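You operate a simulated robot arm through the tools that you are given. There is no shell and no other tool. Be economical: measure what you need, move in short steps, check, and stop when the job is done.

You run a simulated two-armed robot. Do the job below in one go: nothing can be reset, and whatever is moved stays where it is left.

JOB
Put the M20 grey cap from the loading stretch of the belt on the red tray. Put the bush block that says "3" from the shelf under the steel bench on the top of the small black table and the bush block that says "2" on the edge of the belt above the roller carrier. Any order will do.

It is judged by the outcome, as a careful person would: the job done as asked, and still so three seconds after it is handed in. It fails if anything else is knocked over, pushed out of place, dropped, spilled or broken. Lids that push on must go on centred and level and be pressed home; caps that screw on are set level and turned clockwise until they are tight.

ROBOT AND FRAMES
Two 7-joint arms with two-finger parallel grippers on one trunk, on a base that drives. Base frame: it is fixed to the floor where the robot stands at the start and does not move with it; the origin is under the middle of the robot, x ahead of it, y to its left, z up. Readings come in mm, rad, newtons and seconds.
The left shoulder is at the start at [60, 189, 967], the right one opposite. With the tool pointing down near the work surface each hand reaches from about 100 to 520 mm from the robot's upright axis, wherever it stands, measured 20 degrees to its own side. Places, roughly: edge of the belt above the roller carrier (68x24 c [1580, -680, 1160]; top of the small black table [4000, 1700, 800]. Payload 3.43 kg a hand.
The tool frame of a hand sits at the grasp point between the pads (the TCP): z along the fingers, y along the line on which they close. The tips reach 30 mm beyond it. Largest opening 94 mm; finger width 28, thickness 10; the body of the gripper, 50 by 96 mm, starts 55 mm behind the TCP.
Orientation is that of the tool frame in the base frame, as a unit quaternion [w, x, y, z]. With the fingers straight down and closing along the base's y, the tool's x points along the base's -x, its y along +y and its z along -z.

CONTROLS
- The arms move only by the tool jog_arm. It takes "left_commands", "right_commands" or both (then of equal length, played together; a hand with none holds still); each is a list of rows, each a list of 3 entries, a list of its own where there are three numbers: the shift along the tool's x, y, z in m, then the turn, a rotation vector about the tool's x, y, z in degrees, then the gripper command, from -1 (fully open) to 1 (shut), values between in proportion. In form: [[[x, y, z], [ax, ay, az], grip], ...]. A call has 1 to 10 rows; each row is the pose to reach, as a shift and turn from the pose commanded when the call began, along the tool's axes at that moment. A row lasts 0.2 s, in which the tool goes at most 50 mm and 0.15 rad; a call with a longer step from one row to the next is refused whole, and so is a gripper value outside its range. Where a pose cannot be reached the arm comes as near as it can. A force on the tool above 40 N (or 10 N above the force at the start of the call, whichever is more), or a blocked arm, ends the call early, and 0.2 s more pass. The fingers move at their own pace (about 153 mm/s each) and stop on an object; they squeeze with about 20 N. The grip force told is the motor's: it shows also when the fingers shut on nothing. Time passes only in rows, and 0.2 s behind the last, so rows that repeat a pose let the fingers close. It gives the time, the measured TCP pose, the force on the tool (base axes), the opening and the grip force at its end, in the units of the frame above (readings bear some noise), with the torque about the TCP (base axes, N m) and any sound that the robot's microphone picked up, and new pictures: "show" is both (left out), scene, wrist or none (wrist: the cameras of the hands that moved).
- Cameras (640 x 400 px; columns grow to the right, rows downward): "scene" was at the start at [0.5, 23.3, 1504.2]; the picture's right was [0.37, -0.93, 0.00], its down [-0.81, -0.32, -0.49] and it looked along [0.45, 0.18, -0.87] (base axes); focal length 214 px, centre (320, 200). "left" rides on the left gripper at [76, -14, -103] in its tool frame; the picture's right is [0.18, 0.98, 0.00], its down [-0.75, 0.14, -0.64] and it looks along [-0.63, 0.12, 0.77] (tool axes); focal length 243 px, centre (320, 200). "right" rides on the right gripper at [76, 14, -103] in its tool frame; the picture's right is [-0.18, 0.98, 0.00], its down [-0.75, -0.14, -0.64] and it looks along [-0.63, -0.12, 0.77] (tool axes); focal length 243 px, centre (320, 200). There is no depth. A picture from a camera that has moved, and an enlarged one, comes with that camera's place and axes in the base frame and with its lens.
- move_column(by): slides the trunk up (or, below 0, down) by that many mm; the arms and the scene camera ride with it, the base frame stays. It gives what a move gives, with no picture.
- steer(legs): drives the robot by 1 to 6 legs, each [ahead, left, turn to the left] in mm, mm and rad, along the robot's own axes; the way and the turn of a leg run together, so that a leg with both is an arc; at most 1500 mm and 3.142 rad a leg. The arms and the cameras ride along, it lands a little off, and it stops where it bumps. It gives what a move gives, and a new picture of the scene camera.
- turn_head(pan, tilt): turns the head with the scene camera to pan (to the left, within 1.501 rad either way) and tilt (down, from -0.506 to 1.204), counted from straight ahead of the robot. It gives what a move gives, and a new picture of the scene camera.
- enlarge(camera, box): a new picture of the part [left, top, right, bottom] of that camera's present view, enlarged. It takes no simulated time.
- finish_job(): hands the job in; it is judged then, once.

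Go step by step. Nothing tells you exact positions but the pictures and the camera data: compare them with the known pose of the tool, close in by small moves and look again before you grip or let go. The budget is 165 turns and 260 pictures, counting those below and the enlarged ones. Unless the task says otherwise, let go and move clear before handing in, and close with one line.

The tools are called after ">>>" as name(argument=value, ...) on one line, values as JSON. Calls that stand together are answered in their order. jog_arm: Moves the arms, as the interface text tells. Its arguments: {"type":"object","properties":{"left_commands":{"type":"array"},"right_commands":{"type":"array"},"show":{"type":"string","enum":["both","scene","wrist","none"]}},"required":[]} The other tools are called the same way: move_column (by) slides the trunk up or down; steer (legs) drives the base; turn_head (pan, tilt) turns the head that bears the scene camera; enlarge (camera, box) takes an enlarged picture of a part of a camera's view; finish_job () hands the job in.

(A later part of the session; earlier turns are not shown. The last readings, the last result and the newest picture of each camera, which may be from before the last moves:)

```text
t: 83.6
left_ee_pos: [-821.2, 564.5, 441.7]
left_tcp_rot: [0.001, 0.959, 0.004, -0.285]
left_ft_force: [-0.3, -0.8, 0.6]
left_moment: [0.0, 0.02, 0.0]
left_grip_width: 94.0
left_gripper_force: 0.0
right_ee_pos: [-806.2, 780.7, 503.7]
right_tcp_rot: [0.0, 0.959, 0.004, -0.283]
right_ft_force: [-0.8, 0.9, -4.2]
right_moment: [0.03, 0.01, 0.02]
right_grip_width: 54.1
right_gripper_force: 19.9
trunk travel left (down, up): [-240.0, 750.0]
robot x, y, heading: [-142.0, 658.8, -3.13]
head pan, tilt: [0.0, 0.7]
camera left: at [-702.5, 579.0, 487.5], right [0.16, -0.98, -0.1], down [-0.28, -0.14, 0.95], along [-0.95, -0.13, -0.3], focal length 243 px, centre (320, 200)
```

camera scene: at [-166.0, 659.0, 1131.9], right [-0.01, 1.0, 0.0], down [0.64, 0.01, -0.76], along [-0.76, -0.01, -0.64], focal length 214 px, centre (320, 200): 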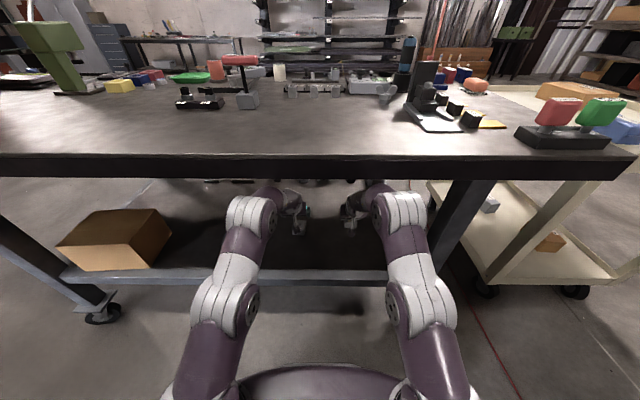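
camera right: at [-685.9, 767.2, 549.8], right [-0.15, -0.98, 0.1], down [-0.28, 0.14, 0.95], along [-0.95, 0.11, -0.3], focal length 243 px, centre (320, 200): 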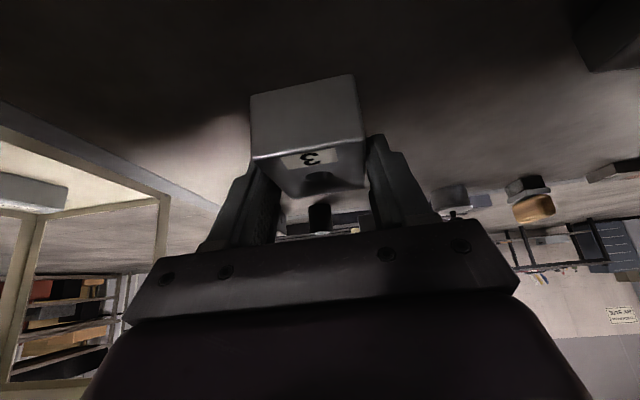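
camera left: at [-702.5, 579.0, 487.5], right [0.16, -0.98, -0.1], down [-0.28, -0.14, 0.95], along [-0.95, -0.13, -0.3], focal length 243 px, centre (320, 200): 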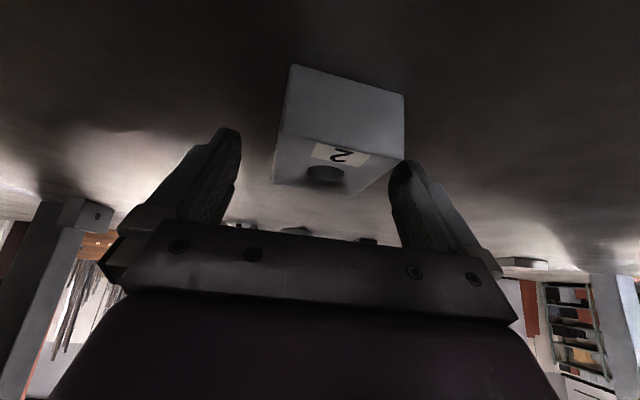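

>>> jog_arm(left_commands=[[[0, 0.006, 0], [0, 0, 0], -1], [[0, 0.006, 0], [0, 0, 0], 0.2], [[0, 0.006, 0], [0, 0, 0], 1], [[0, 0.006, 0], [0, 0, 0], 1], [[0, 0.006, 0], [0, 0, 0], 1], [[-0.011, 0.006, -0.017], [0, 0, 0], 1], [[-0.022, 0.006, -0.034], [0, 0, 0], 1], [[-0.038, 0.006, -0.059], [0, 0, 0], 1]])

```text
t: 85.4
left_ee_pos: [-820.8, 556.4, 513.3]
left_tcp_rot: [0.002, 0.959, 0.005, -0.284]
left_ft_force: [0.1, 1.3, -4.6]
left_moment: [0.0, 0.02, 0.0]
left_grip_width: 58.9
left_gripper_force: 20.6
right_ee_pos: [-806.3, 781.2, 502.7]
right_tcp_rot: [0.0, 0.959, 0.004, -0.284]
right_ft_force: [0.1, -0.4, -4.9]
right_moment: [0.02, 0.02, -0.02]
right_grip_width: 54.1
right_gripper_force: 20.2
trunk travel left (down, up): [-240.0, 750.0]
robot x, y, heading: [-137.7, 659.3, -3.133]
head pan, tilt: [0.0, 0.7]
camera scene: at [-166.5, 659.0, 1131.8], right [-0.01, 1.0, 0.0], down [0.65, 0.01, -0.76], along [-0.76, -0.01, -0.65], focal length 214 px, centre (320, 200)
camera left: at [-701.3, 572.5, 559.0], right [0.16, -0.98, -0.1], down [-0.28, -0.14, 0.95], along [-0.95, -0.13, -0.3], focal length 243 px, centre (320, 200)
```

scene: 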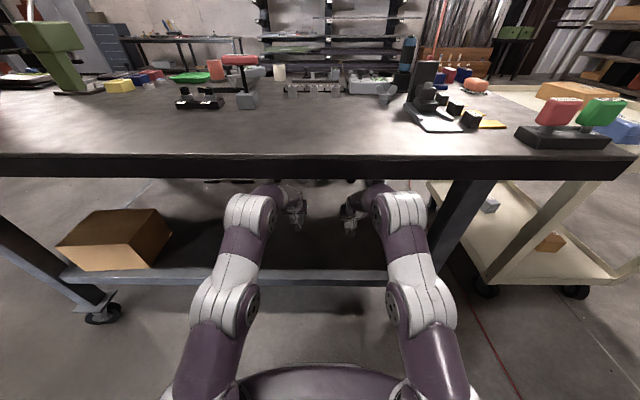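
left: 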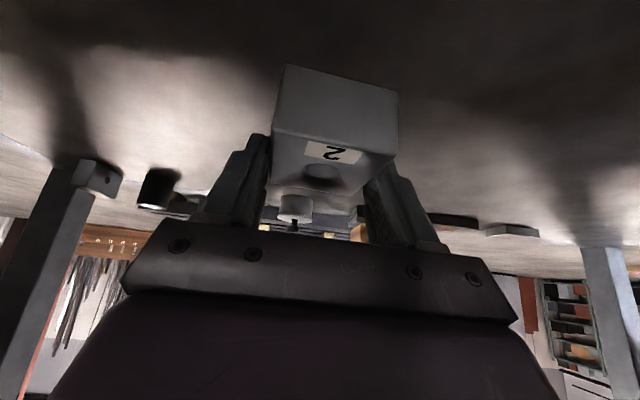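

Both blocks are in hand. I'll draw both hands back together, then back the robot away from the bench.

>>> jog_arm(left_commands=[[[0.033, 0, -0.029], [0, 0, 0], 1], [[0.066, 0, -0.058], [0, 0, 0], 1], [[0.098, 0, -0.087], [0, 0, 0], 1]], right_commands=[[[0.033, 0, -0.029], [0, 0, 0], 1], [[0.066, 0, -0.058], [0, 0, 0], 1], [[0.098, 0, -0.087], [0, 0, 0], 1]], show="none")

>>> steer(legs=[[-210, 0, 0]])

```text
t: 86.2
left_ee_pos: [-689.8, 560.7, 533.5]
left_tcp_rot: [0.0, 0.959, 0.004, -0.284]
left_ft_force: [-0.3, 0.2, -4.7]
left_moment: [0.02, 0.02, -0.01]
left_grip_width: 59.2
left_gripper_force: 19.8
right_ee_pos: [-675.8, 782.7, 523.8]
right_tcp_rot: [0.002, 0.959, 0.005, -0.284]
right_ft_force: [0.0, -0.9, -3.7]
right_moment: [-0.03, 0.0, 0.0]
right_grip_width: 54.2
right_gripper_force: 20.3
trunk travel left (down, up): [-240.0, 750.0]
robot x, y, heading: [-138.4, 658.5, -3.132]
head pan, tilt: [0.0, 0.7]
```

```text
t: 87.9
left_ee_pos: [-474.5, 562.1, 534.1]
left_tcp_rot: [0.001, 0.959, 0.002, -0.283]
left_ft_force: [-0.2, 0.9, -4.3]
left_moment: [0.05, 0.04, -0.02]
left_grip_width: 59.2
left_gripper_force: 19.4
right_ee_pos: [-459.6, 786.3, 522.8]
right_tcp_rot: [0.0, 0.959, 0.002, -0.285]
right_ft_force: [0.9, -0.4, -3.7]
right_moment: [0.03, -0.01, 0.0]
right_grip_width: 54.3
right_gripper_force: 20.2
trunk travel left (down, up): [-240.0, 750.0]
robot x, y, heading: [80.5, 664.5, -3.133]
head pan, tilt: [0.0, 0.7]
camera scene: at [51.7, 660.7, 1131.9], right [-0.01, 1.0, 0.0], down [0.64, 0.0, -0.76], along [-0.76, 0.0, -0.64], focal length 214 px, centre (320, 200)
```

scene: 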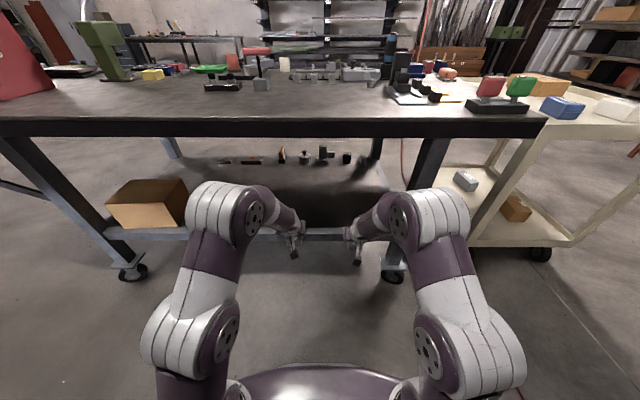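

Clear of the bench. I'll raise the trunk, turn to face along the aisle (-y), and go round the right end of the machine to the far side.

>>> move_column(by=400)

>>> move_column(by=330)

>>> steer(legs=[[0, 0, 1.56], [0, -160, 0]])

>>> turn_head(pan=0.0, tilt=0.4)

```text
t: 91.7
left_ee_pos: [-474.5, 563.7, 934.3]
left_tcp_rot: [0.0, 0.959, 0.002, -0.282]
left_ft_force: [0.6, 0.4, -4.2]
left_moment: [0.02, 0.01, -0.01]
left_grip_width: 58.8
left_gripper_force: 19.9
right_ee_pos: [-459.1, 786.8, 922.6]
right_tcp_rot: [0.001, 0.959, 0.002, -0.283]
right_ft_force: [-0.7, 0.1, -4.4]
right_moment: [-0.02, -0.03, 0.01]
right_grip_width: 54.3
right_gripper_force: 19.6
trunk travel left (down, up): [-640.0, 350.0]
robot x, y, heading: [81.8, 661.9, -3.134]
head pan, tilt: [0.0, 0.7]
```

```text
t: 94.9
left_ee_pos: [-474.1, 565.3, 1263.2]
left_tcp_rot: [-0.001, 0.959, 0.001, -0.283]
left_ft_force: [-0.3, 0.5, -2.8]
left_moment: [0.01, 0.05, -0.01]
left_grip_width: 59.4
left_gripper_force: 19.9
right_ee_pos: [-459.8, 786.1, 1251.5]
right_tcp_rot: [0.001, 0.959, 0.002, -0.282]
right_ft_force: [-0.1, 0.2, -3.4]
right_moment: [0.02, 0.01, 0.0]
right_grip_width: 54.5
right_gripper_force: 19.9
trunk travel left (down, up): [-970.0, 20.0]
robot x, y, heading: [77.5, 659.4, -3.135]
head pan, tilt: [0.0, 0.7]
```

```text
t: 100.2
left_ee_pos: [24.0, 107.7, 1263.4]
left_tcp_rot: [0.201, 0.673, 0.683, -0.2]
left_ft_force: [-0.2, 0.7, -3.4]
left_moment: [0.0, 0.01, -0.02]
left_grip_width: 59.0
left_gripper_force: 20.0
right_ee_pos: [-200.5, 121.6, 1252.3]
right_tcp_rot: [0.2, 0.673, 0.684, -0.199]
right_ft_force: [0.7, 0.0, -4.0]
right_moment: [0.02, -0.01, 0.0]
right_grip_width: 54.2
right_gripper_force: 20.6
trunk travel left (down, up): [-970.0, 20.0]
robot x, y, heading: [-83.5, 660.3, -1.554]
head pan, tilt: [0.0, 0.7]
camera scene: at [-77.8, 632.2, 1861.8], right [-1.0, -0.01, 0.0], down [-0.01, 0.64, -0.76], along [0.01, -0.76, -0.64], focal length 214 px, centre (320, 200)
```

scene: 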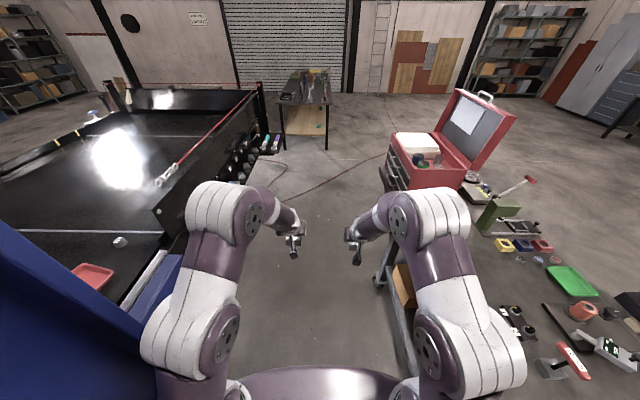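

```text
t: 101.0
left_ee_pos: [21.1, 107.6, 1263.9]
left_tcp_rot: [0.202, 0.673, 0.683, -0.199]
left_ft_force: [-0.3, -0.3, -2.7]
left_moment: [0.01, 0.0, 0.02]
left_grip_width: 58.8
left_gripper_force: 20.2
right_ee_pos: [-203.0, 121.1, 1253.7]
right_tcp_rot: [0.202, 0.673, 0.683, -0.199]
right_ft_force: [0.8, 0.0, -4.1]
right_moment: [-0.01, -0.01, 0.02]
right_grip_width: 54.1
right_gripper_force: 19.5
trunk travel left (down, up): [-970.0, 20.0]
robot x, y, heading: [-83.2, 664.1, -1.557]
head pan, tilt: [0.0, 0.4]
camera scene: at [-83.7, 624.4, 1888.6], right [-1.0, -0.01, 0.0], down [0.0, 0.39, -0.92], along [0.01, -0.92, -0.39], focal length 214 px, centre (320, 200)
```

scene: 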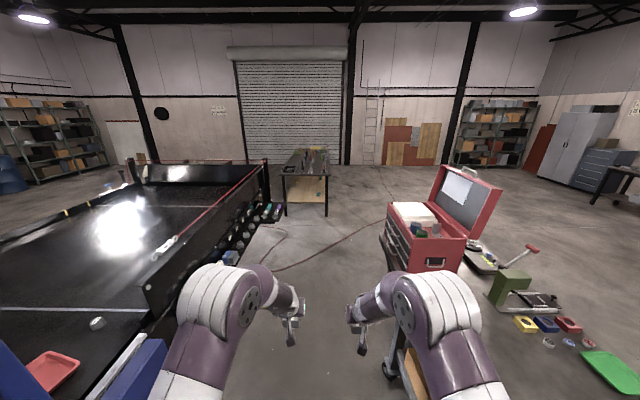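

From here I can look along behind the guard; zooming for the M20.

>>> enlarge(camera="scene", box=[0, 150, 280, 325])

>>> turn_head(pan=1.4, tilt=0.6)

>>> enlarge(camera="scene", box=[160, 60, 560, 310])

```text
2.29 times, centred on (140, 238) of scene
camera zoom: at [-83.7, 624.4, 1888.6], right [-1.0, -0.01, 0.0], down [0.0, 0.39, -0.92], along [0.01, -0.92, -0.39], focal length 490 px, centre (731, 114)
```

zoom: 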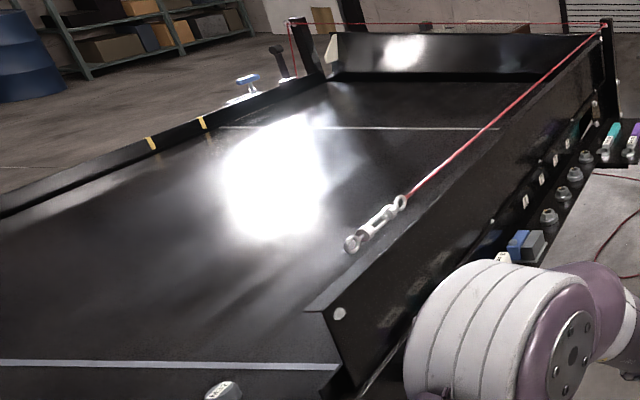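

```text
t: 102.5
left_ee_pos: [21.3, 108.0, 1265.2]
left_tcp_rot: [0.202, 0.674, 0.683, -0.199]
left_ft_force: [0.7, 0.2, -4.1]
left_moment: [-0.01, -0.02, 0.02]
left_grip_width: 59.1
left_gripper_force: 20.1
right_ee_pos: [-201.4, 120.3, 1253.1]
right_tcp_rot: [0.201, 0.673, 0.684, -0.199]
right_ft_force: [-0.1, -0.7, -4.2]
right_moment: [0.01, -0.01, 0.03]
right_grip_width: 54.3
right_gripper_force: 19.4
trunk travel left (down, up): [-970.0, 20.0]
robot x, y, heading: [-83.6, 659.9, -1.555]
head pan, tilt: [1.4, 0.6]
camera scene: at [3.7, 703.1, 1870.5], right [-0.16, -0.99, 0.0], down [-0.56, 0.09, -0.83], along [0.81, -0.13, -0.56], focal length 214 px, centre (320, 200)
```

scene: 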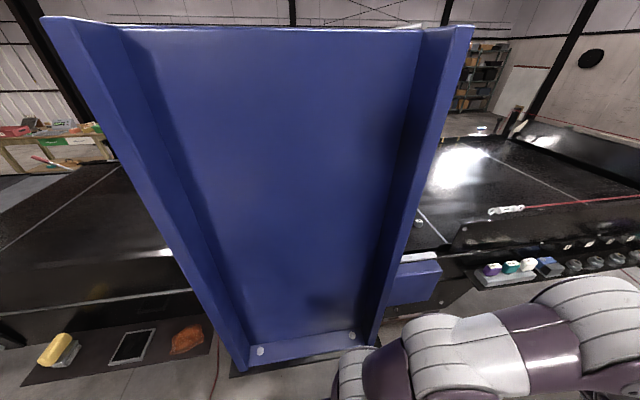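

```text
1.60 times, centred on (360, 185) of scene
camera zoom: at [3.7, 703.1, 1870.5], right [-0.16, -0.99, 0.0], down [-0.56, 0.09, -0.83], along [0.81, -0.13, -0.56], focal length 343 px, centre (256, 224)
```

zoom: 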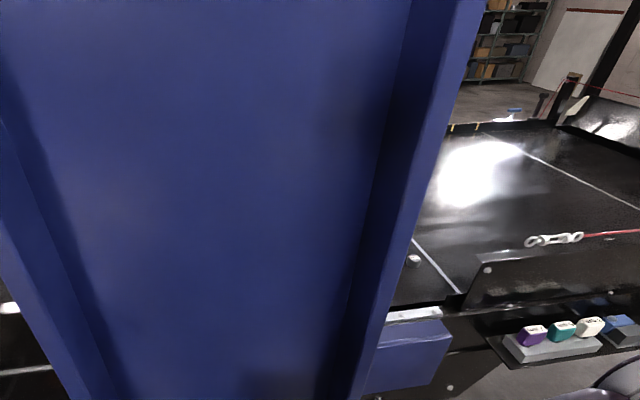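

The guard zone toward the right seems empty; the rest I'll see from the far side. Driving along the aisle to the right end.

>>> steer(legs=[[1430, 0, -0.016], [1430, 0, 0]])

>>> turn_head(pan=1.3, tilt=0.5)

```text
t: 116.5
left_ee_pos: [-43.3, -2789.6, 1265.0]
left_tcp_rot: [0.197, 0.692, 0.663, -0.205]
left_ft_force: [0.3, 0.1, -5.0]
left_moment: [-0.03, 0.02, -0.01]
left_grip_width: 54.8
left_gripper_force: 19.8
right_ee_pos: [-266.3, -2764.4, 1252.6]
right_tcp_rot: [0.197, 0.693, 0.663, -0.204]
right_ft_force: [0.3, 0.7, -4.1]
right_moment: [0.02, 0.02, -0.03]
right_grip_width: 54.0
right_gripper_force: 20.4
trunk travel left (down, up): [-970.0, 20.0]
robot x, y, heading: [-113.5, -2234.4, -1.619]
head pan, tilt: [1.4, 0.6]
camera scene: at [-26.3, -2194.5, 1870.5], right [-0.21, -0.98, 0.0], down [-0.55, 0.12, -0.83], along [0.81, -0.18, -0.56], focal length 214 px, centre (320, 200)
```

scene: 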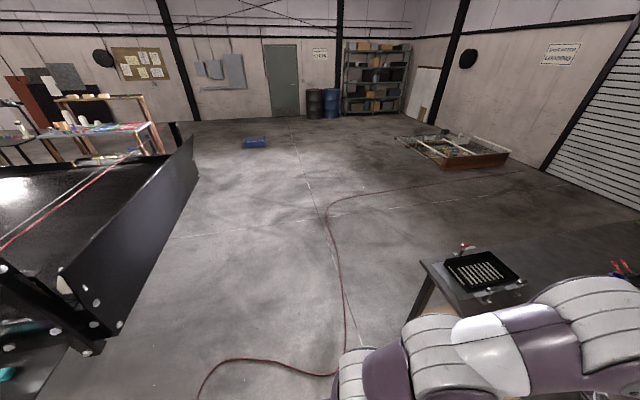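

```text
t: 117.2
left_ee_pos: [-43.7, -2790.7, 1263.9]
left_tcp_rot: [0.196, 0.693, 0.663, -0.205]
left_ft_force: [-0.6, 0.2, -4.1]
left_moment: [0.02, -0.02, 0.01]
left_grip_width: 54.7
left_gripper_force: 19.8
right_ee_pos: [-265.3, -2763.5, 1252.3]
right_tcp_rot: [0.196, 0.692, 0.664, -0.205]
right_ft_force: [0.5, 0.2, -2.7]
right_moment: [0.02, -0.01, -0.01]
right_grip_width: 54.0
right_gripper_force: 19.9
trunk travel left (down, up): [-970.0, 20.0]
robot x, y, heading: [-114.1, -2233.7, -1.613]
head pan, tilt: [1.3, 0.499]
camera scene: at [-26.2, -2204.5, 1879.6], right [-0.31, -0.95, 0.0], down [-0.46, 0.15, -0.88], along [0.83, -0.27, -0.48], focal length 214 px, centre (320, 200)
```

scene: 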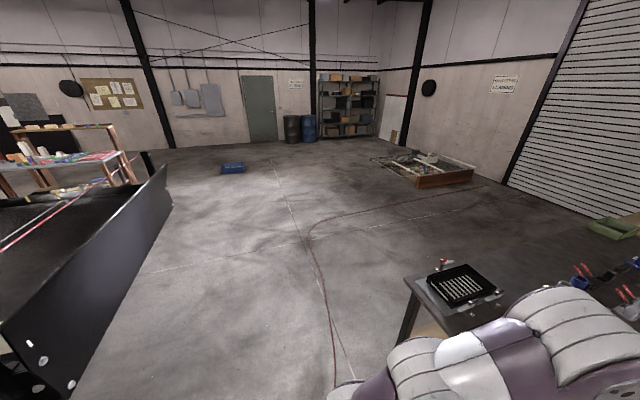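

The block in the left hand has settled square (55 mm). I'll turn to face +x and drive past the machine's end.

>>> steer(legs=[[0, 0, 1.613], [1200, 0, 0], [1150, 0, 0]])

>>> turn_head(pan=1.4, tilt=0.5)

```text
t: 132.6
left_ee_pos: [2795.6, -2164.9, 1262.9]
left_tcp_rot: [0.283, 0.01, 0.959, -0.003]
left_ft_force: [-1.2, 0.5, -3.6]
left_moment: [0.03, 0.0, 0.06]
left_grip_width: 54.9
left_gripper_force: 20.6
right_ee_pos: [2774.1, -2387.3, 1253.7]
right_tcp_rot: [0.284, 0.009, 0.959, -0.003]
right_ft_force: [0.2, 0.3, -4.1]
right_moment: [0.02, 0.0, 0.0]
right_grip_width: 54.1
right_gripper_force: 20.4
trunk travel left (down, up): [-970.0, 20.0]
robot x, y, heading: [2240.8, -2243.6, -0.021]
head pan, tilt: [1.3, 0.499]
camera scene: at [2207.4, -2161.9, 1879.6], right [0.96, -0.29, 0.0], down [-0.14, -0.46, -0.88], along [0.25, 0.84, -0.48], focal length 214 px, centre (320, 200)
```

scene: 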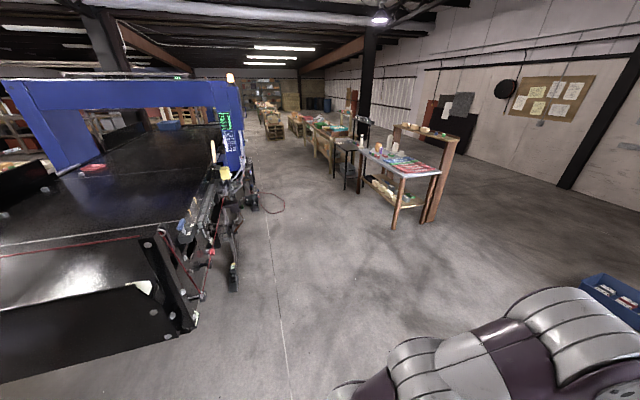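

```text
t: 133.3
left_ee_pos: [2797.3, -2166.2, 1263.7]
left_tcp_rot: [0.283, 0.009, 0.959, -0.003]
left_ft_force: [-0.1, -0.3, -3.7]
left_moment: [0.01, 0.01, 0.03]
left_grip_width: 54.8
left_gripper_force: 19.8
right_ee_pos: [2776.1, -2387.9, 1252.3]
right_tcp_rot: [0.283, 0.01, 0.959, -0.003]
right_ft_force: [-1.1, 0.4, -3.7]
right_moment: [0.03, 0.01, -0.01]
right_grip_width: 54.4
right_gripper_force: 19.6
trunk travel left (down, up): [-970.0, 20.0]
robot x, y, heading: [2243.4, -2246.1, -0.021]
head pan, tilt: [1.4, 0.499]
camera scene: at [2199.5, -2159.8, 1879.6], right [0.98, -0.19, 0.0], down [-0.09, -0.47, -0.88], along [0.17, 0.86, -0.48], focal length 214 px, centre (320, 200)
```

scene: 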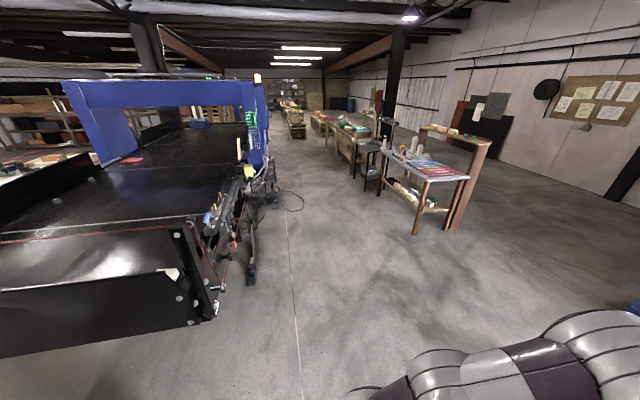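

>>> enlarge(camera="scene", box=[0, 100, 300, 300])

>>> enlarge(camera="scene", box=[170, 130, 290, 300])

>>> enlarge(camera="scene", box=[330, 100, 490, 240])

```text
2.00 times, centred on (150, 200) of scene
camera zoom: at [2199.5, -2159.8, 1879.6], right [0.98, -0.19, 0.0], down [-0.09, -0.47, -0.88], along [0.17, 0.86, -0.48], focal length 429 px, centre (660, 200)
```

zoom: 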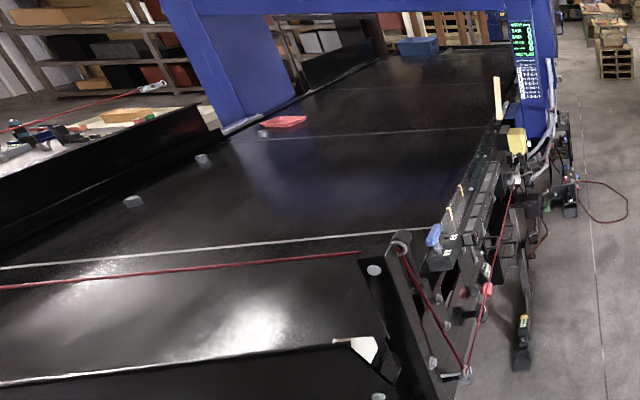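

```text
2.35 times, centred on (230, 215) of scene
camera zoom: at [2199.5, -2159.8, 1879.6], right [0.98, -0.19, 0.0], down [-0.09, -0.47, -0.88], along [0.17, 0.86, -0.48], focal length 505 px, centre (532, 165)
```

zoom: 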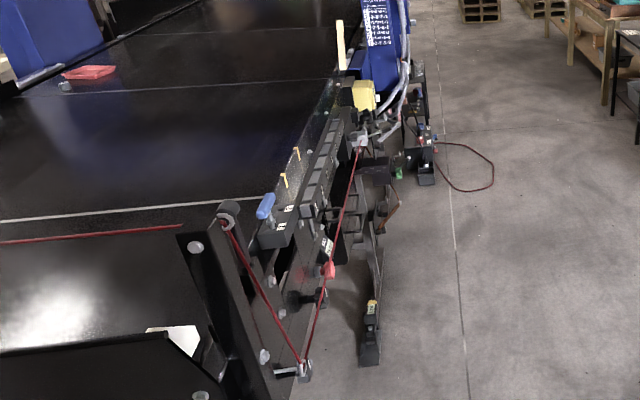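

```text
2.86 times, centred on (410, 170) of scene
camera zoom: at [2199.5, -2159.8, 1879.6], right [0.98, -0.19, 0.0], down [-0.09, -0.47, -0.88], along [0.17, 0.86, -0.48], focal length 613 px, centre (63, 286)
```

zoom: 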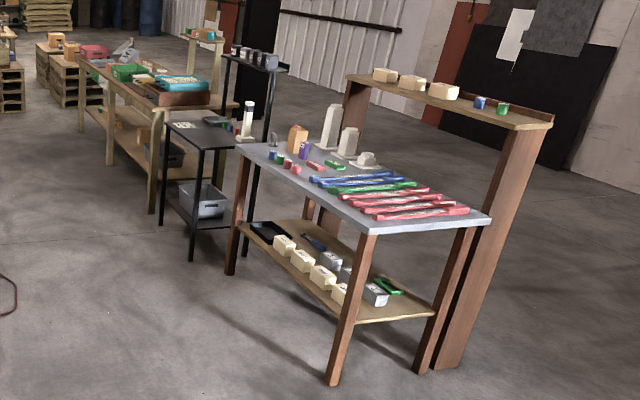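

I now see three caps from this side: M32 by the tray, M25 at ~[706,-579] and a third (surely M20) at ~[677,-216]. The small black table stands beside the wooden rack. Next I drive up the far side and face the belt to place block 2 around [1530,-600].

>>> steer(legs=[[260, 0, 0], [0, 0, 1.59], [1450, 0, 0], [300, 0, 0]])

>>> turn_head(pan=1.4, tilt=0.6)

```text
t: 147.4
left_ee_pos: [2416.2, 38.4, 1264.7]
left_tcp_rot: [0.203, -0.674, 0.682, 0.2]
left_ft_force: [-0.4, 0.6, -3.2]
left_moment: [-0.01, -0.02, -0.04]
left_grip_width: 54.5
left_gripper_force: 19.8
right_ee_pos: [2640.1, 20.8, 1253.6]
right_tcp_rot: [0.202, -0.675, 0.681, 0.2]
right_ft_force: [-0.3, -0.8, -3.4]
right_moment: [0.01, 0.0, 0.0]
right_grip_width: 54.2
right_gripper_force: 20.6
trunk travel left (down, up): [-970.0, 20.0]
robot x, y, heading: [2504.4, -515.0, 1.563]
head pan, tilt: [1.4, 0.499]
camera scene: at [2415.9, -560.5, 1879.6], right [0.18, 0.98, 0.0], down [0.47, -0.09, -0.88], along [-0.86, 0.16, -0.48], focal length 214 px, centre (320, 200)
```

scene: 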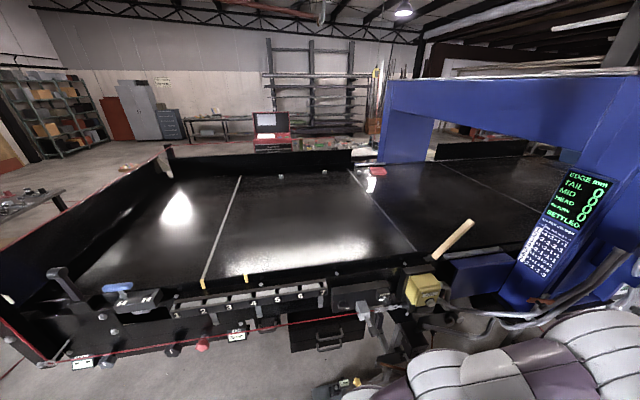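

```text
t: 148.1
left_ee_pos: [2415.5, 38.6, 1263.8]
left_tcp_rot: [0.201, -0.675, 0.682, 0.199]
left_ft_force: [0.4, -0.4, -3.9]
left_moment: [0.01, 0.01, 0.0]
left_grip_width: 55.0
left_gripper_force: 19.7
right_ee_pos: [2639.2, 21.4, 1253.0]
right_tcp_rot: [0.201, -0.675, 0.681, 0.2]
right_ft_force: [-0.3, 1.0, -3.6]
right_moment: [0.01, 0.0, -0.01]
right_grip_width: 54.4
right_gripper_force: 20.0
trunk travel left (down, up): [-970.0, 20.0]
robot x, y, heading: [2506.8, -512.3, 1.561]
head pan, tilt: [1.4, 0.6]
camera scene: at [2418.5, -558.6, 1870.6], right [0.18, 0.98, 0.0], down [0.56, -0.1, -0.83], along [-0.81, 0.15, -0.56], focal length 214 px, centre (320, 200)
```

scene: 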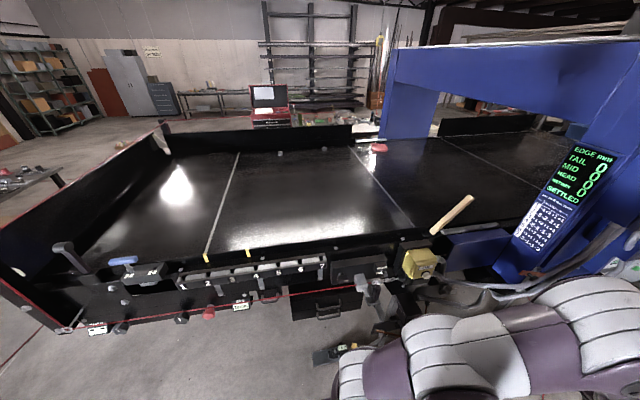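

I see the roller carrier with numbered pockets on this side, with the belt edge above it. Zooming.

>>> enlarge(camera="scene", box=[130, 190, 430, 350])

>>> enlarge(camera="scene", box=[170, 130, 410, 280])

>>> enlarge(camera="scene", box=[260, 135, 390, 175])

```text
2.13 times, centred on (280, 270) of scene
camera zoom: at [2418.5, -558.6, 1870.6], right [0.18, 0.98, 0.0], down [0.56, -0.1, -0.83], along [-0.81, 0.15, -0.56], focal length 458 px, centre (405, 51)
```

zoom: 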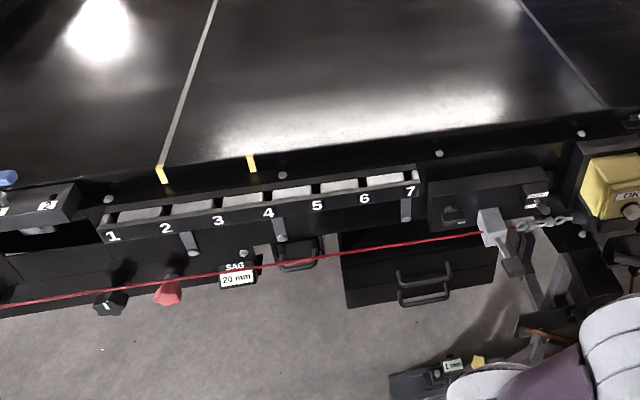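

```text
2.67 times, centred on (290, 205) of scene
camera zoom: at [2418.5, -558.6, 1870.6], right [0.18, 0.98, 0.0], down [0.56, -0.1, -0.83], along [-0.81, 0.15, -0.56], focal length 572 px, centre (400, 187)
```

zoom: 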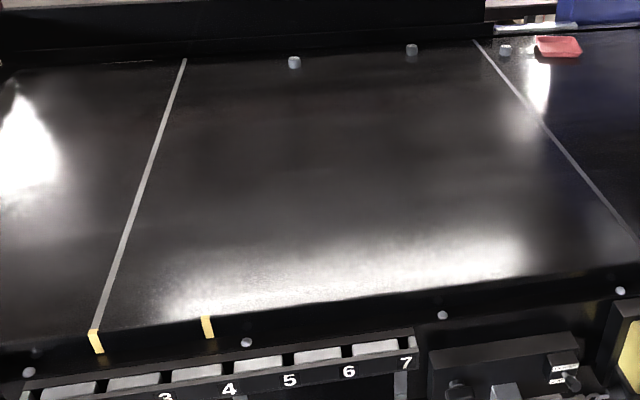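

```text
4.92 times, centred on (325, 155) of scene
camera zoom: at [2418.5, -558.6, 1870.6], right [0.18, 0.98, 0.0], down [0.56, -0.1, -0.83], along [-0.81, 0.15, -0.56], focal length 1056 px, centre (295, 422)
```

zoom: 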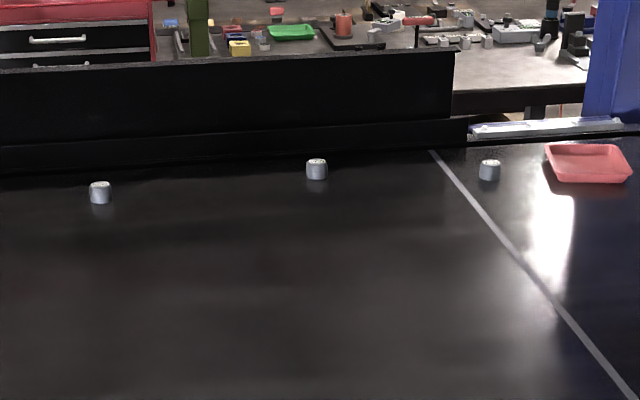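

The middle cap is between the other two, so M20 ≈[677,-216]. Before placing block 2, I'll raise the trunk fully and tuck the right hand (block 3) upright close to the body so it stays clear of the fence.

>>> move_column(by=20)

>>> jog_arm(right_commands=[[[0.029, -0.007, -0.025], [0, 5.5, 0], 1], [[0.058, -0.014, -0.05], [0, 11, 0], 1], [[0.088, -0.02, -0.075], [0, 16.5, 0], 1], [[0.118, -0.027, -0.1], [0, 22, 0], 1], [[0.147, -0.034, -0.125], [0, 27.5, 0], 1], [[0.177, -0.04, -0.15], [0, 33, 0], 1]])

```text
t: 148.8
left_ee_pos: [2417.0, 39.1, 1283.3]
left_tcp_rot: [0.201, -0.674, 0.682, 0.199]
left_ft_force: [-0.4, -0.2, -3.3]
left_moment: [-0.01, 0.0, 0.0]
left_grip_width: 54.9
left_gripper_force: 20.4
right_ee_pos: [2639.7, 21.1, 1272.1]
right_tcp_rot: [0.201, -0.675, 0.681, 0.199]
right_ft_force: [-0.1, -0.7, -4.6]
right_moment: [-0.03, 0.01, -0.02]
right_grip_width: 53.9
right_gripper_force: 19.5
trunk travel left (down, up): [-990.0, 0.0]
robot x, y, heading: [2508.5, -517.8, 1.561]
head pan, tilt: [1.4, 0.6]
```

```text
t: 150.2
left_ee_pos: [2417.3, 38.7, 1284.0]
left_tcp_rot: [0.202, -0.674, 0.682, 0.199]
left_ft_force: [-0.1, 0.0, -3.5]
left_moment: [0.0, 0.0, 0.02]
left_grip_width: 55.2
left_gripper_force: 20.2
right_ee_pos: [2692.1, -177.1, 1216.9]
right_tcp_rot: [0.043, -0.703, 0.709, 0.031]
right_ft_force: [-0.2, -0.2, -4.1]
right_moment: [0.03, 0.06, 0.02]
right_grip_width: 54.2
right_gripper_force: 20.3
right hand out of reach, approached as far as the arm can: row 3, 4, 5, 6
trunk travel left (down, up): [-990.0, 0.0]
robot x, y, heading: [2506.7, -513.7, 1.563]
head pan, tilt: [1.4, 0.6]
camera scene: at [2419.1, -559.7, 1890.6], right [0.18, 0.98, 0.0], down [0.56, -0.1, -0.83], along [-0.81, 0.15, -0.56], focal length 214 px, centre (320, 200)
camera right: at [2675.4, -263.6, 1311.9], right [-0.98, 0.19, 0.0], down [0.14, 0.68, 0.72], along [0.14, 0.71, -0.69], focal length 243 px, centre (320, 200)
```

scene: 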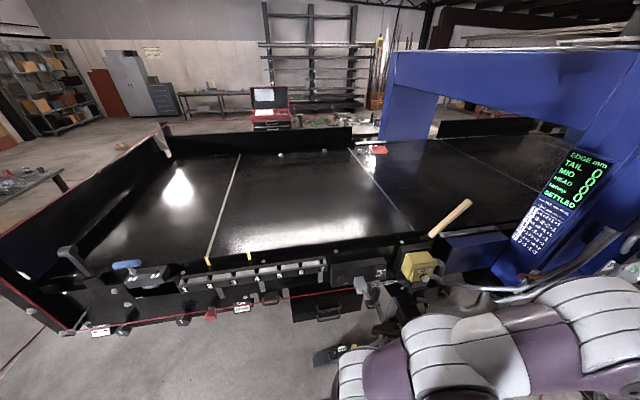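
right: 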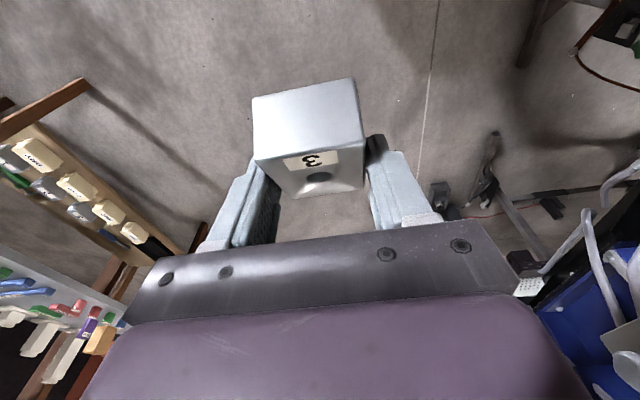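

>>> jog_arm(right_commands=[[[0.035, -0.015, -0.01], [0, 2, 0], 1], [[0.07, -0.03, -0.02], [0, 4, 0], 1], [[0.105, -0.045, -0.03], [0, 4, 0], 1], [[0.14, -0.06, -0.04], [0, 4, 0], 1]], show="none")

>>> steer(legs=[[0, 0, 1.578]])

>>> turn_head(pan=0.0, tilt=0.8)

```text
t: 151.1
left_ee_pos: [2416.3, 38.4, 1284.0]
left_tcp_rot: [0.2, -0.675, 0.682, 0.199]
left_ft_force: [0.2, 0.0, -3.8]
left_moment: [-0.01, -0.06, -0.01]
left_grip_width: 55.1
left_gripper_force: 20.3
right_ee_pos: [2727.6, -281.0, 1235.4]
right_tcp_rot: [0.037, -0.703, 0.71, 0.014]
right_ft_force: [1.1, 9.4, 0.7]
right_moment: [-1.6, 0.27, 0.01]
right_grip_width: 54.3
right_gripper_force: 20.5
right hand out of reach, approached as far as the arm can: row 2, 3, 4
trunk travel left (down, up): [-990.0, 0.0]
robot x, y, heading: [2509.1, -511.4, 1.561]
head pan, tilt: [1.4, 0.6]
stopped in row 4 (right hand): the force on the tool passed its limit (the readings are from after the stop); the commanded pose is now the measured one
```

```text
t: 155.3
left_ee_pos: [1951.9, -594.9, 1283.8]
left_tcp_rot: [-0.004, 0.959, -0.013, -0.284]
left_ft_force: [-0.1, 0.9, -3.3]
left_moment: [-0.02, -0.01, 0.04]
left_grip_width: 55.0
left_gripper_force: 20.2
right_ee_pos: [2276.9, -288.4, 1234.7]
right_tcp_rot: [-0.015, 0.999, -0.012, -0.035]
right_ft_force: [-32.8, 10.1, -4.2]
right_moment: [-1.06, -3.33, 0.65]
right_grip_width: 54.1
right_gripper_force: 20.1
trunk travel left (down, up): [-990.0, 0.0]
robot x, y, heading: [2507.8, -513.7, 3.116]
head pan, tilt: [1.4, 0.6]
camera scene: at [2547.7, -603.0, 1890.6], right [-0.98, 0.2, 0.0], down [0.11, 0.55, -0.83], along [-0.16, -0.81, -0.56], focal length 214 px, centre (320, 200)
```

scene: 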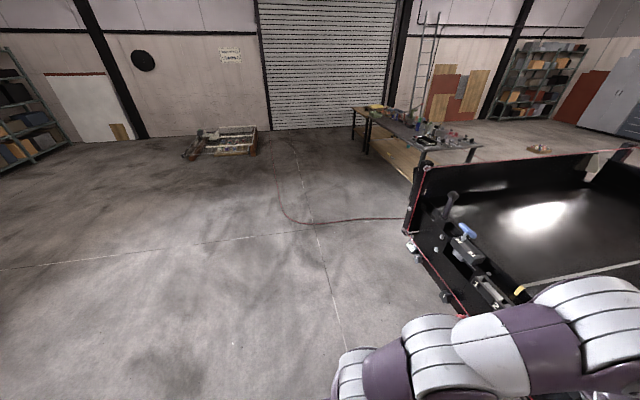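

```text
t: 156.8
left_ee_pos: [1951.6, -595.4, 1283.0]
left_tcp_rot: [-0.004, 0.959, -0.012, -0.283]
left_ft_force: [-1.0, -0.7, -3.9]
left_moment: [0.01, -0.02, -0.01]
left_grip_width: 54.8
left_gripper_force: 20.1
right_ee_pos: [2276.8, -288.5, 1234.6]
right_tcp_rot: [-0.015, 0.999, -0.012, -0.036]
right_ft_force: [-12.9, 4.3, -5.6]
right_moment: [-0.43, -1.12, 0.3]
right_grip_width: 54.4
right_gripper_force: 20.0
trunk travel left (down, up): [-990.0, 0.0]
robot x, y, heading: [2509.0, -515.1, 3.122]
head pan, tilt: [0.0, 0.799]
camera scene: at [2484.3, -514.7, 1873.6], right [0.03, 1.0, 0.0], down [0.72, -0.02, -0.7], along [-0.7, 0.02, -0.72], focal length 214 px, centre (320, 200)
```

scene: 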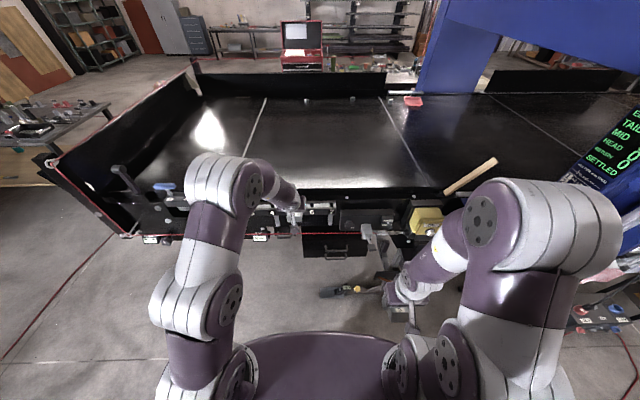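

The right tool feels a self-contact force; I'll move it forward a little to relieve it.

>>> jog_arm(right_commands=[[[-0.02, 0.0, 0.0], [0, 0, 0], 1], [[-0.04, 0.0, 0.0], [0, 0, 0], 1], [[-0.05, 0.0, 0], [0, 0, 0], 1], [[-0.05, 0.0, 0], [0, 0, 0], 1]])

>>> enlarge(camera="scene", box=[120, 150, 440, 290])

```text
t: 157.8
left_ee_pos: [1951.3, -594.4, 1283.5]
left_tcp_rot: [-0.004, 0.959, -0.012, -0.283]
left_ft_force: [0.1, -0.2, -4.3]
left_moment: [0.04, -0.01, 0.01]
left_grip_width: 55.0
left_gripper_force: 19.5
right_ee_pos: [2226.3, -278.2, 1236.0]
right_tcp_rot: [-0.024, 0.999, -0.011, -0.045]
right_ft_force: [0.8, 0.0, -4.9]
right_moment: [0.0, 0.03, -0.01]
right_grip_width: 53.7
right_gripper_force: 20.0
right hand out of reach, approached as far as the arm can: row 3, 4
trunk travel left (down, up): [-990.0, 0.0]
robot x, y, heading: [2509.0, -511.1, 3.115]
head pan, tilt: [0.0, 0.799]
camera scene: at [2484.5, -514.3, 1873.6], right [0.03, 1.0, 0.0], down [0.72, -0.02, -0.7], along [-0.7, 0.02, -0.72], focal length 214 px, centre (320, 200)
camera right: at [2310.5, -299.5, 1331.7], right [-0.21, -0.98, -0.03], down [-0.69, 0.13, 0.71], along [-0.69, 0.17, -0.7], focal length 243 px, centre (320, 200)
```

scene: 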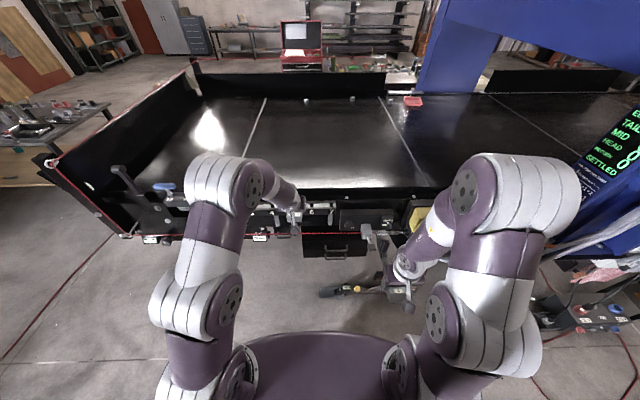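
right: 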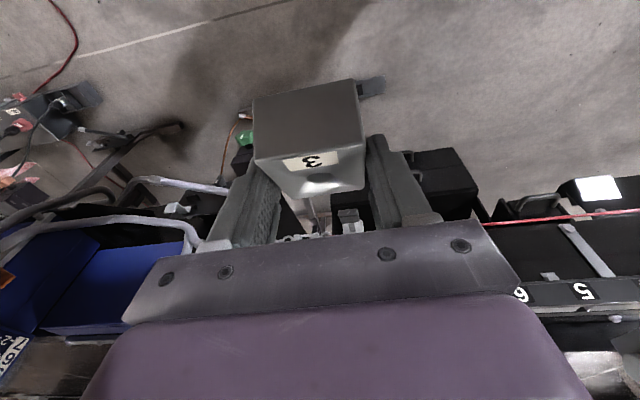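

```text
2.00 times, centred on (280, 220) of scene
camera zoom: at [2484.5, -514.3, 1873.6], right [0.03, 1.0, 0.0], down [0.72, -0.02, -0.7], along [-0.7, 0.02, -0.72], focal length 429 px, centre (400, 160)
```

zoom: 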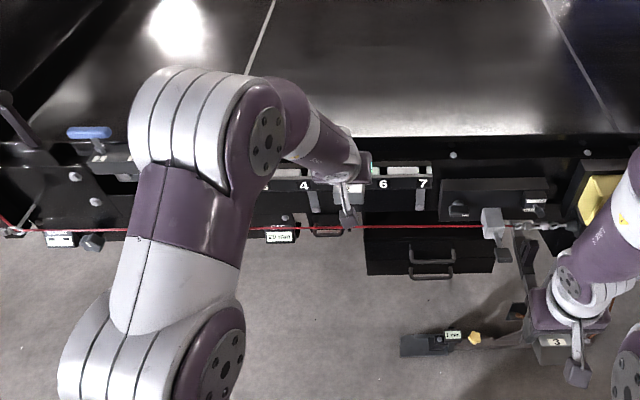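

Relieved. Now I'll raise the left hand a bit for fence clearance.

>>> jog_arm(left_commands=[[[-0.014, 0, -0.021], [0, 0, 0], 1], [[-0.028, 0, -0.042], [0, 0, 0], 1], [[-0.028, 0, -0.042], [0, 0, 0], 1]], show="none")

>>> turn_head(pan=0.1, tilt=0.9)

```text
t: 158.6
left_ee_pos: [1950.2, -594.5, 1334.9]
left_tcp_rot: [-0.003, 0.959, -0.013, -0.285]
left_ft_force: [0.8, 0.2, -3.6]
left_moment: [0.01, -0.02, -0.01]
left_grip_width: 54.8
left_gripper_force: 19.7
right_ee_pos: [2225.3, -278.3, 1235.6]
right_tcp_rot: [-0.024, 0.999, -0.012, -0.045]
right_ft_force: [-0.8, 0.4, -4.6]
right_moment: [-0.01, 0.03, 0.0]
right_grip_width: 54.5
right_gripper_force: 20.1
trunk travel left (down, up): [-990.0, 0.0]
robot x, y, heading: [2507.7, -515.7, 3.117]
head pan, tilt: [0.0, 0.799]
```

```text
t: 159.3
left_ee_pos: [1949.9, -593.9, 1334.6]
left_tcp_rot: [-0.004, 0.959, -0.013, -0.284]
left_ft_force: [-0.2, 0.2, -3.9]
left_moment: [-0.01, -0.03, 0.01]
left_grip_width: 55.3
left_gripper_force: 19.8
right_ee_pos: [2225.1, -277.9, 1236.6]
right_tcp_rot: [-0.024, 0.999, -0.011, -0.045]
right_ft_force: [-0.7, 0.7, -3.4]
right_moment: [-0.06, 0.0, -0.02]
right_grip_width: 54.1
right_gripper_force: 19.9
trunk travel left (down, up): [-990.0, 0.0]
robot x, y, heading: [2505.7, -514.9, 3.113]
head pan, tilt: [0.099, 0.901]
camera scene: at [2489.2, -522.2, 1865.7], right [-0.07, 1.0, 0.0], down [0.78, 0.06, -0.62], along [-0.62, -0.05, -0.78], focal length 214 px, centre (320, 200)
```

scene: 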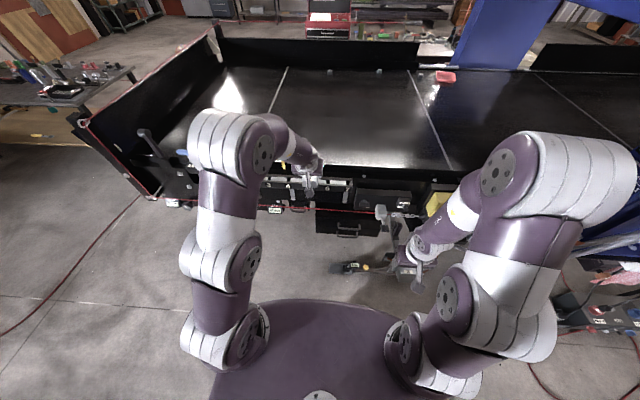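

>>> steer(legs=[[0, -35, 0.026], [225, 0, 0]])

>>> enlarge(camera="scene", box=[180, 60, 440, 220])

```text
t: 161.4
left_ee_pos: [1730.8, -576.9, 1336.0]
left_tcp_rot: [-0.001, 0.958, 0.0, -0.285]
left_ft_force: [0.7, -0.6, -4.0]
left_moment: [0.03, 0.02, -0.01]
left_grip_width: 54.7
left_gripper_force: 20.1
right_ee_pos: [1997.0, -252.9, 1236.2]
right_tcp_rot: [-0.024, 0.999, 0.002, -0.047]
right_ft_force: [1.3, -0.4, -3.5]
right_moment: [0.03, 0.06, 0.01]
right_grip_width: 54.1
right_gripper_force: 19.9
trunk travel left (down, up): [-990.0, 0.0]
robot x, y, heading: [2283.9, -479.1, -3.134]
head pan, tilt: [0.099, 0.901]
camera scene: at [2269.4, -489.9, 1865.8], right [-0.1, 0.99, 0.0], down [0.78, 0.08, -0.62], along [-0.62, -0.06, -0.78], focal length 214 px, centre (320, 200)
```

scene: 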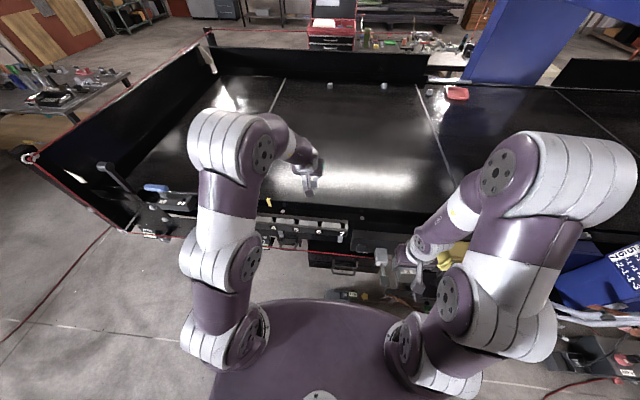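

```text
2.46 times, centred on (310, 140) of scene
camera zoom: at [2269.4, -489.9, 1865.8], right [-0.1, 0.99, 0.0], down [0.78, 0.08, -0.62], along [-0.62, -0.06, -0.78], focal length 528 px, centre (345, 348)
```

zoom: 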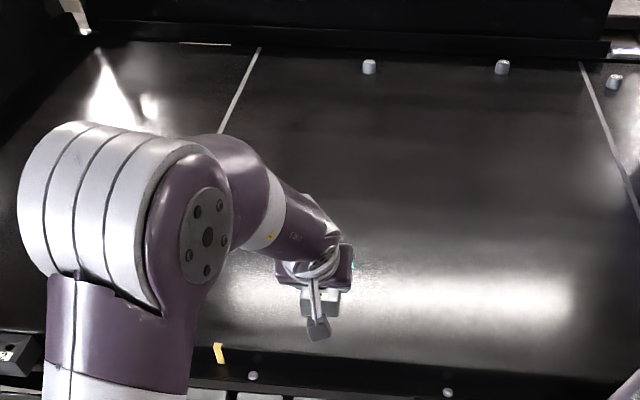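

>>> jog_arm(left_commands=[[[-0.03, 0, 0.034], [0, 0, 0], 1], [[-0.06, 0, 0.068], [0, 0, 0], 1], [[-0.09, 0, 0.1016], [0, 0, 0], 1], [[-0.09, 0, 0.1016], [0, 0, 0], 1]])

```text
t: 162.4
left_ee_pos: [1612.1, -577.1, 1293.3]
left_tcp_rot: [0.003, 0.959, 0.002, -0.283]
left_ft_force: [0.4, 0.5, -3.7]
left_moment: [0.01, -0.02, -0.03]
left_grip_width: 54.7
left_gripper_force: 20.0
left hand out of reach, approached as far as the arm can: row 3, 4
right_ee_pos: [1994.5, -250.7, 1236.0]
right_tcp_rot: [-0.023, 0.999, 0.003, -0.046]
right_ft_force: [-0.5, 0.9, -3.9]
right_moment: [0.0, 0.05, 0.0]
right_grip_width: 54.3
right_gripper_force: 20.5
trunk travel left (down, up): [-990.0, 0.0]
robot x, y, heading: [2282.3, -477.2, -3.137]
head pan, tilt: [0.099, 0.901]
camera scene: at [2264.6, -487.2, 1865.7], right [-0.1, 0.99, 0.0], down [0.78, 0.08, -0.62], along [-0.62, -0.06, -0.78], focal length 214 px, centre (320, 200)
camera left: at [1732.4, -562.2, 1338.2], right [0.16, -0.98, -0.1], down [-0.28, -0.14, 0.95], along [-0.95, -0.12, -0.3], focal length 243 px, centre (320, 200)
```

scene: 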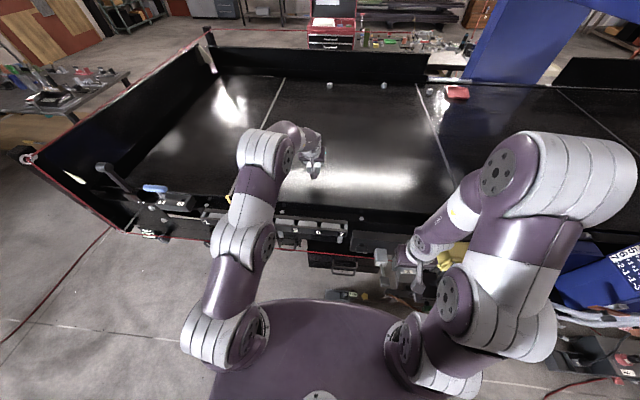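
left: 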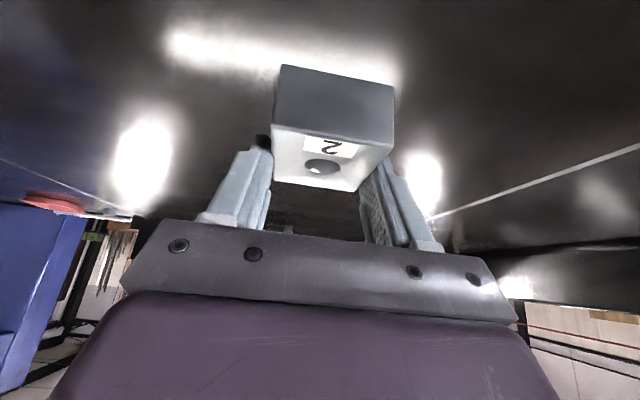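

>>> jog_arm(left_commands=[[[0.008, 0, 0.031], [0, 0, 0], 1], [[0.0159, 0, 0.0612], [0, 0, 0], 1], [[0.0159, 0, 0.0612], [0, 0, 0], 1]])

>>> enlarge(camera="scene", box=[230, 110, 390, 250])

```text
t: 163.2
left_ee_pos: [1593.0, -578.4, 1231.8]
left_tcp_rot: [0.001, 0.959, 0.001, -0.284]
left_ft_force: [0.8, 0.0, -3.7]
left_moment: [-0.01, -0.02, -0.01]
left_grip_width: 55.1
left_gripper_force: 20.2
right_ee_pos: [1995.3, -250.9, 1236.1]
right_tcp_rot: [-0.023, 0.999, 0.002, -0.046]
right_ft_force: [0.6, 0.2, -3.4]
right_moment: [-0.04, 0.02, 0.02]
right_grip_width: 54.2
right_gripper_force: 19.9
trunk travel left (down, up): [-990.0, 0.0]
robot x, y, heading: [2281.1, -480.5, -3.141]
head pan, tilt: [0.099, 0.901]
camera scene: at [2265.7, -487.7, 1865.7], right [-0.1, 0.99, 0.0], down [0.78, 0.08, -0.62], along [-0.62, -0.06, -0.78], focal length 214 px, centre (320, 200)
camera left: at [1712.9, -564.1, 1278.2], right [0.16, -0.98, -0.1], down [-0.28, -0.14, 0.95], along [-0.95, -0.12, -0.3], focal length 243 px, centre (320, 200)
```

scene: 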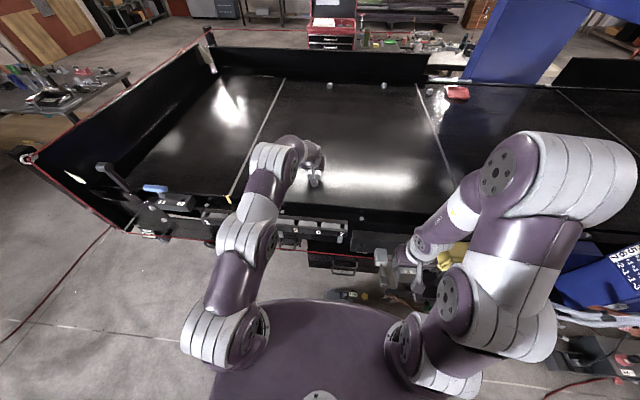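
left: 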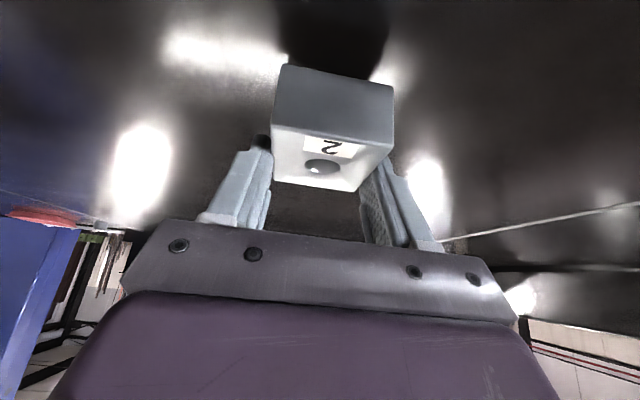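

```text
2.86 times, centred on (310, 180) of scene
camera zoom: at [2265.7, -487.7, 1865.7], right [-0.1, 0.99, 0.0], down [0.78, 0.08, -0.62], along [-0.62, -0.06, -0.78], focal length 613 px, centre (349, 257)
```

zoom: 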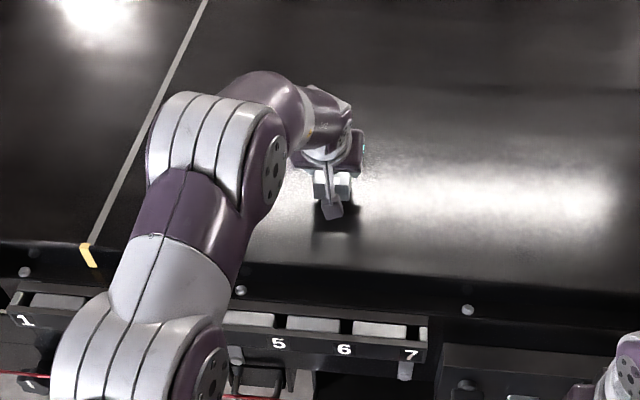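

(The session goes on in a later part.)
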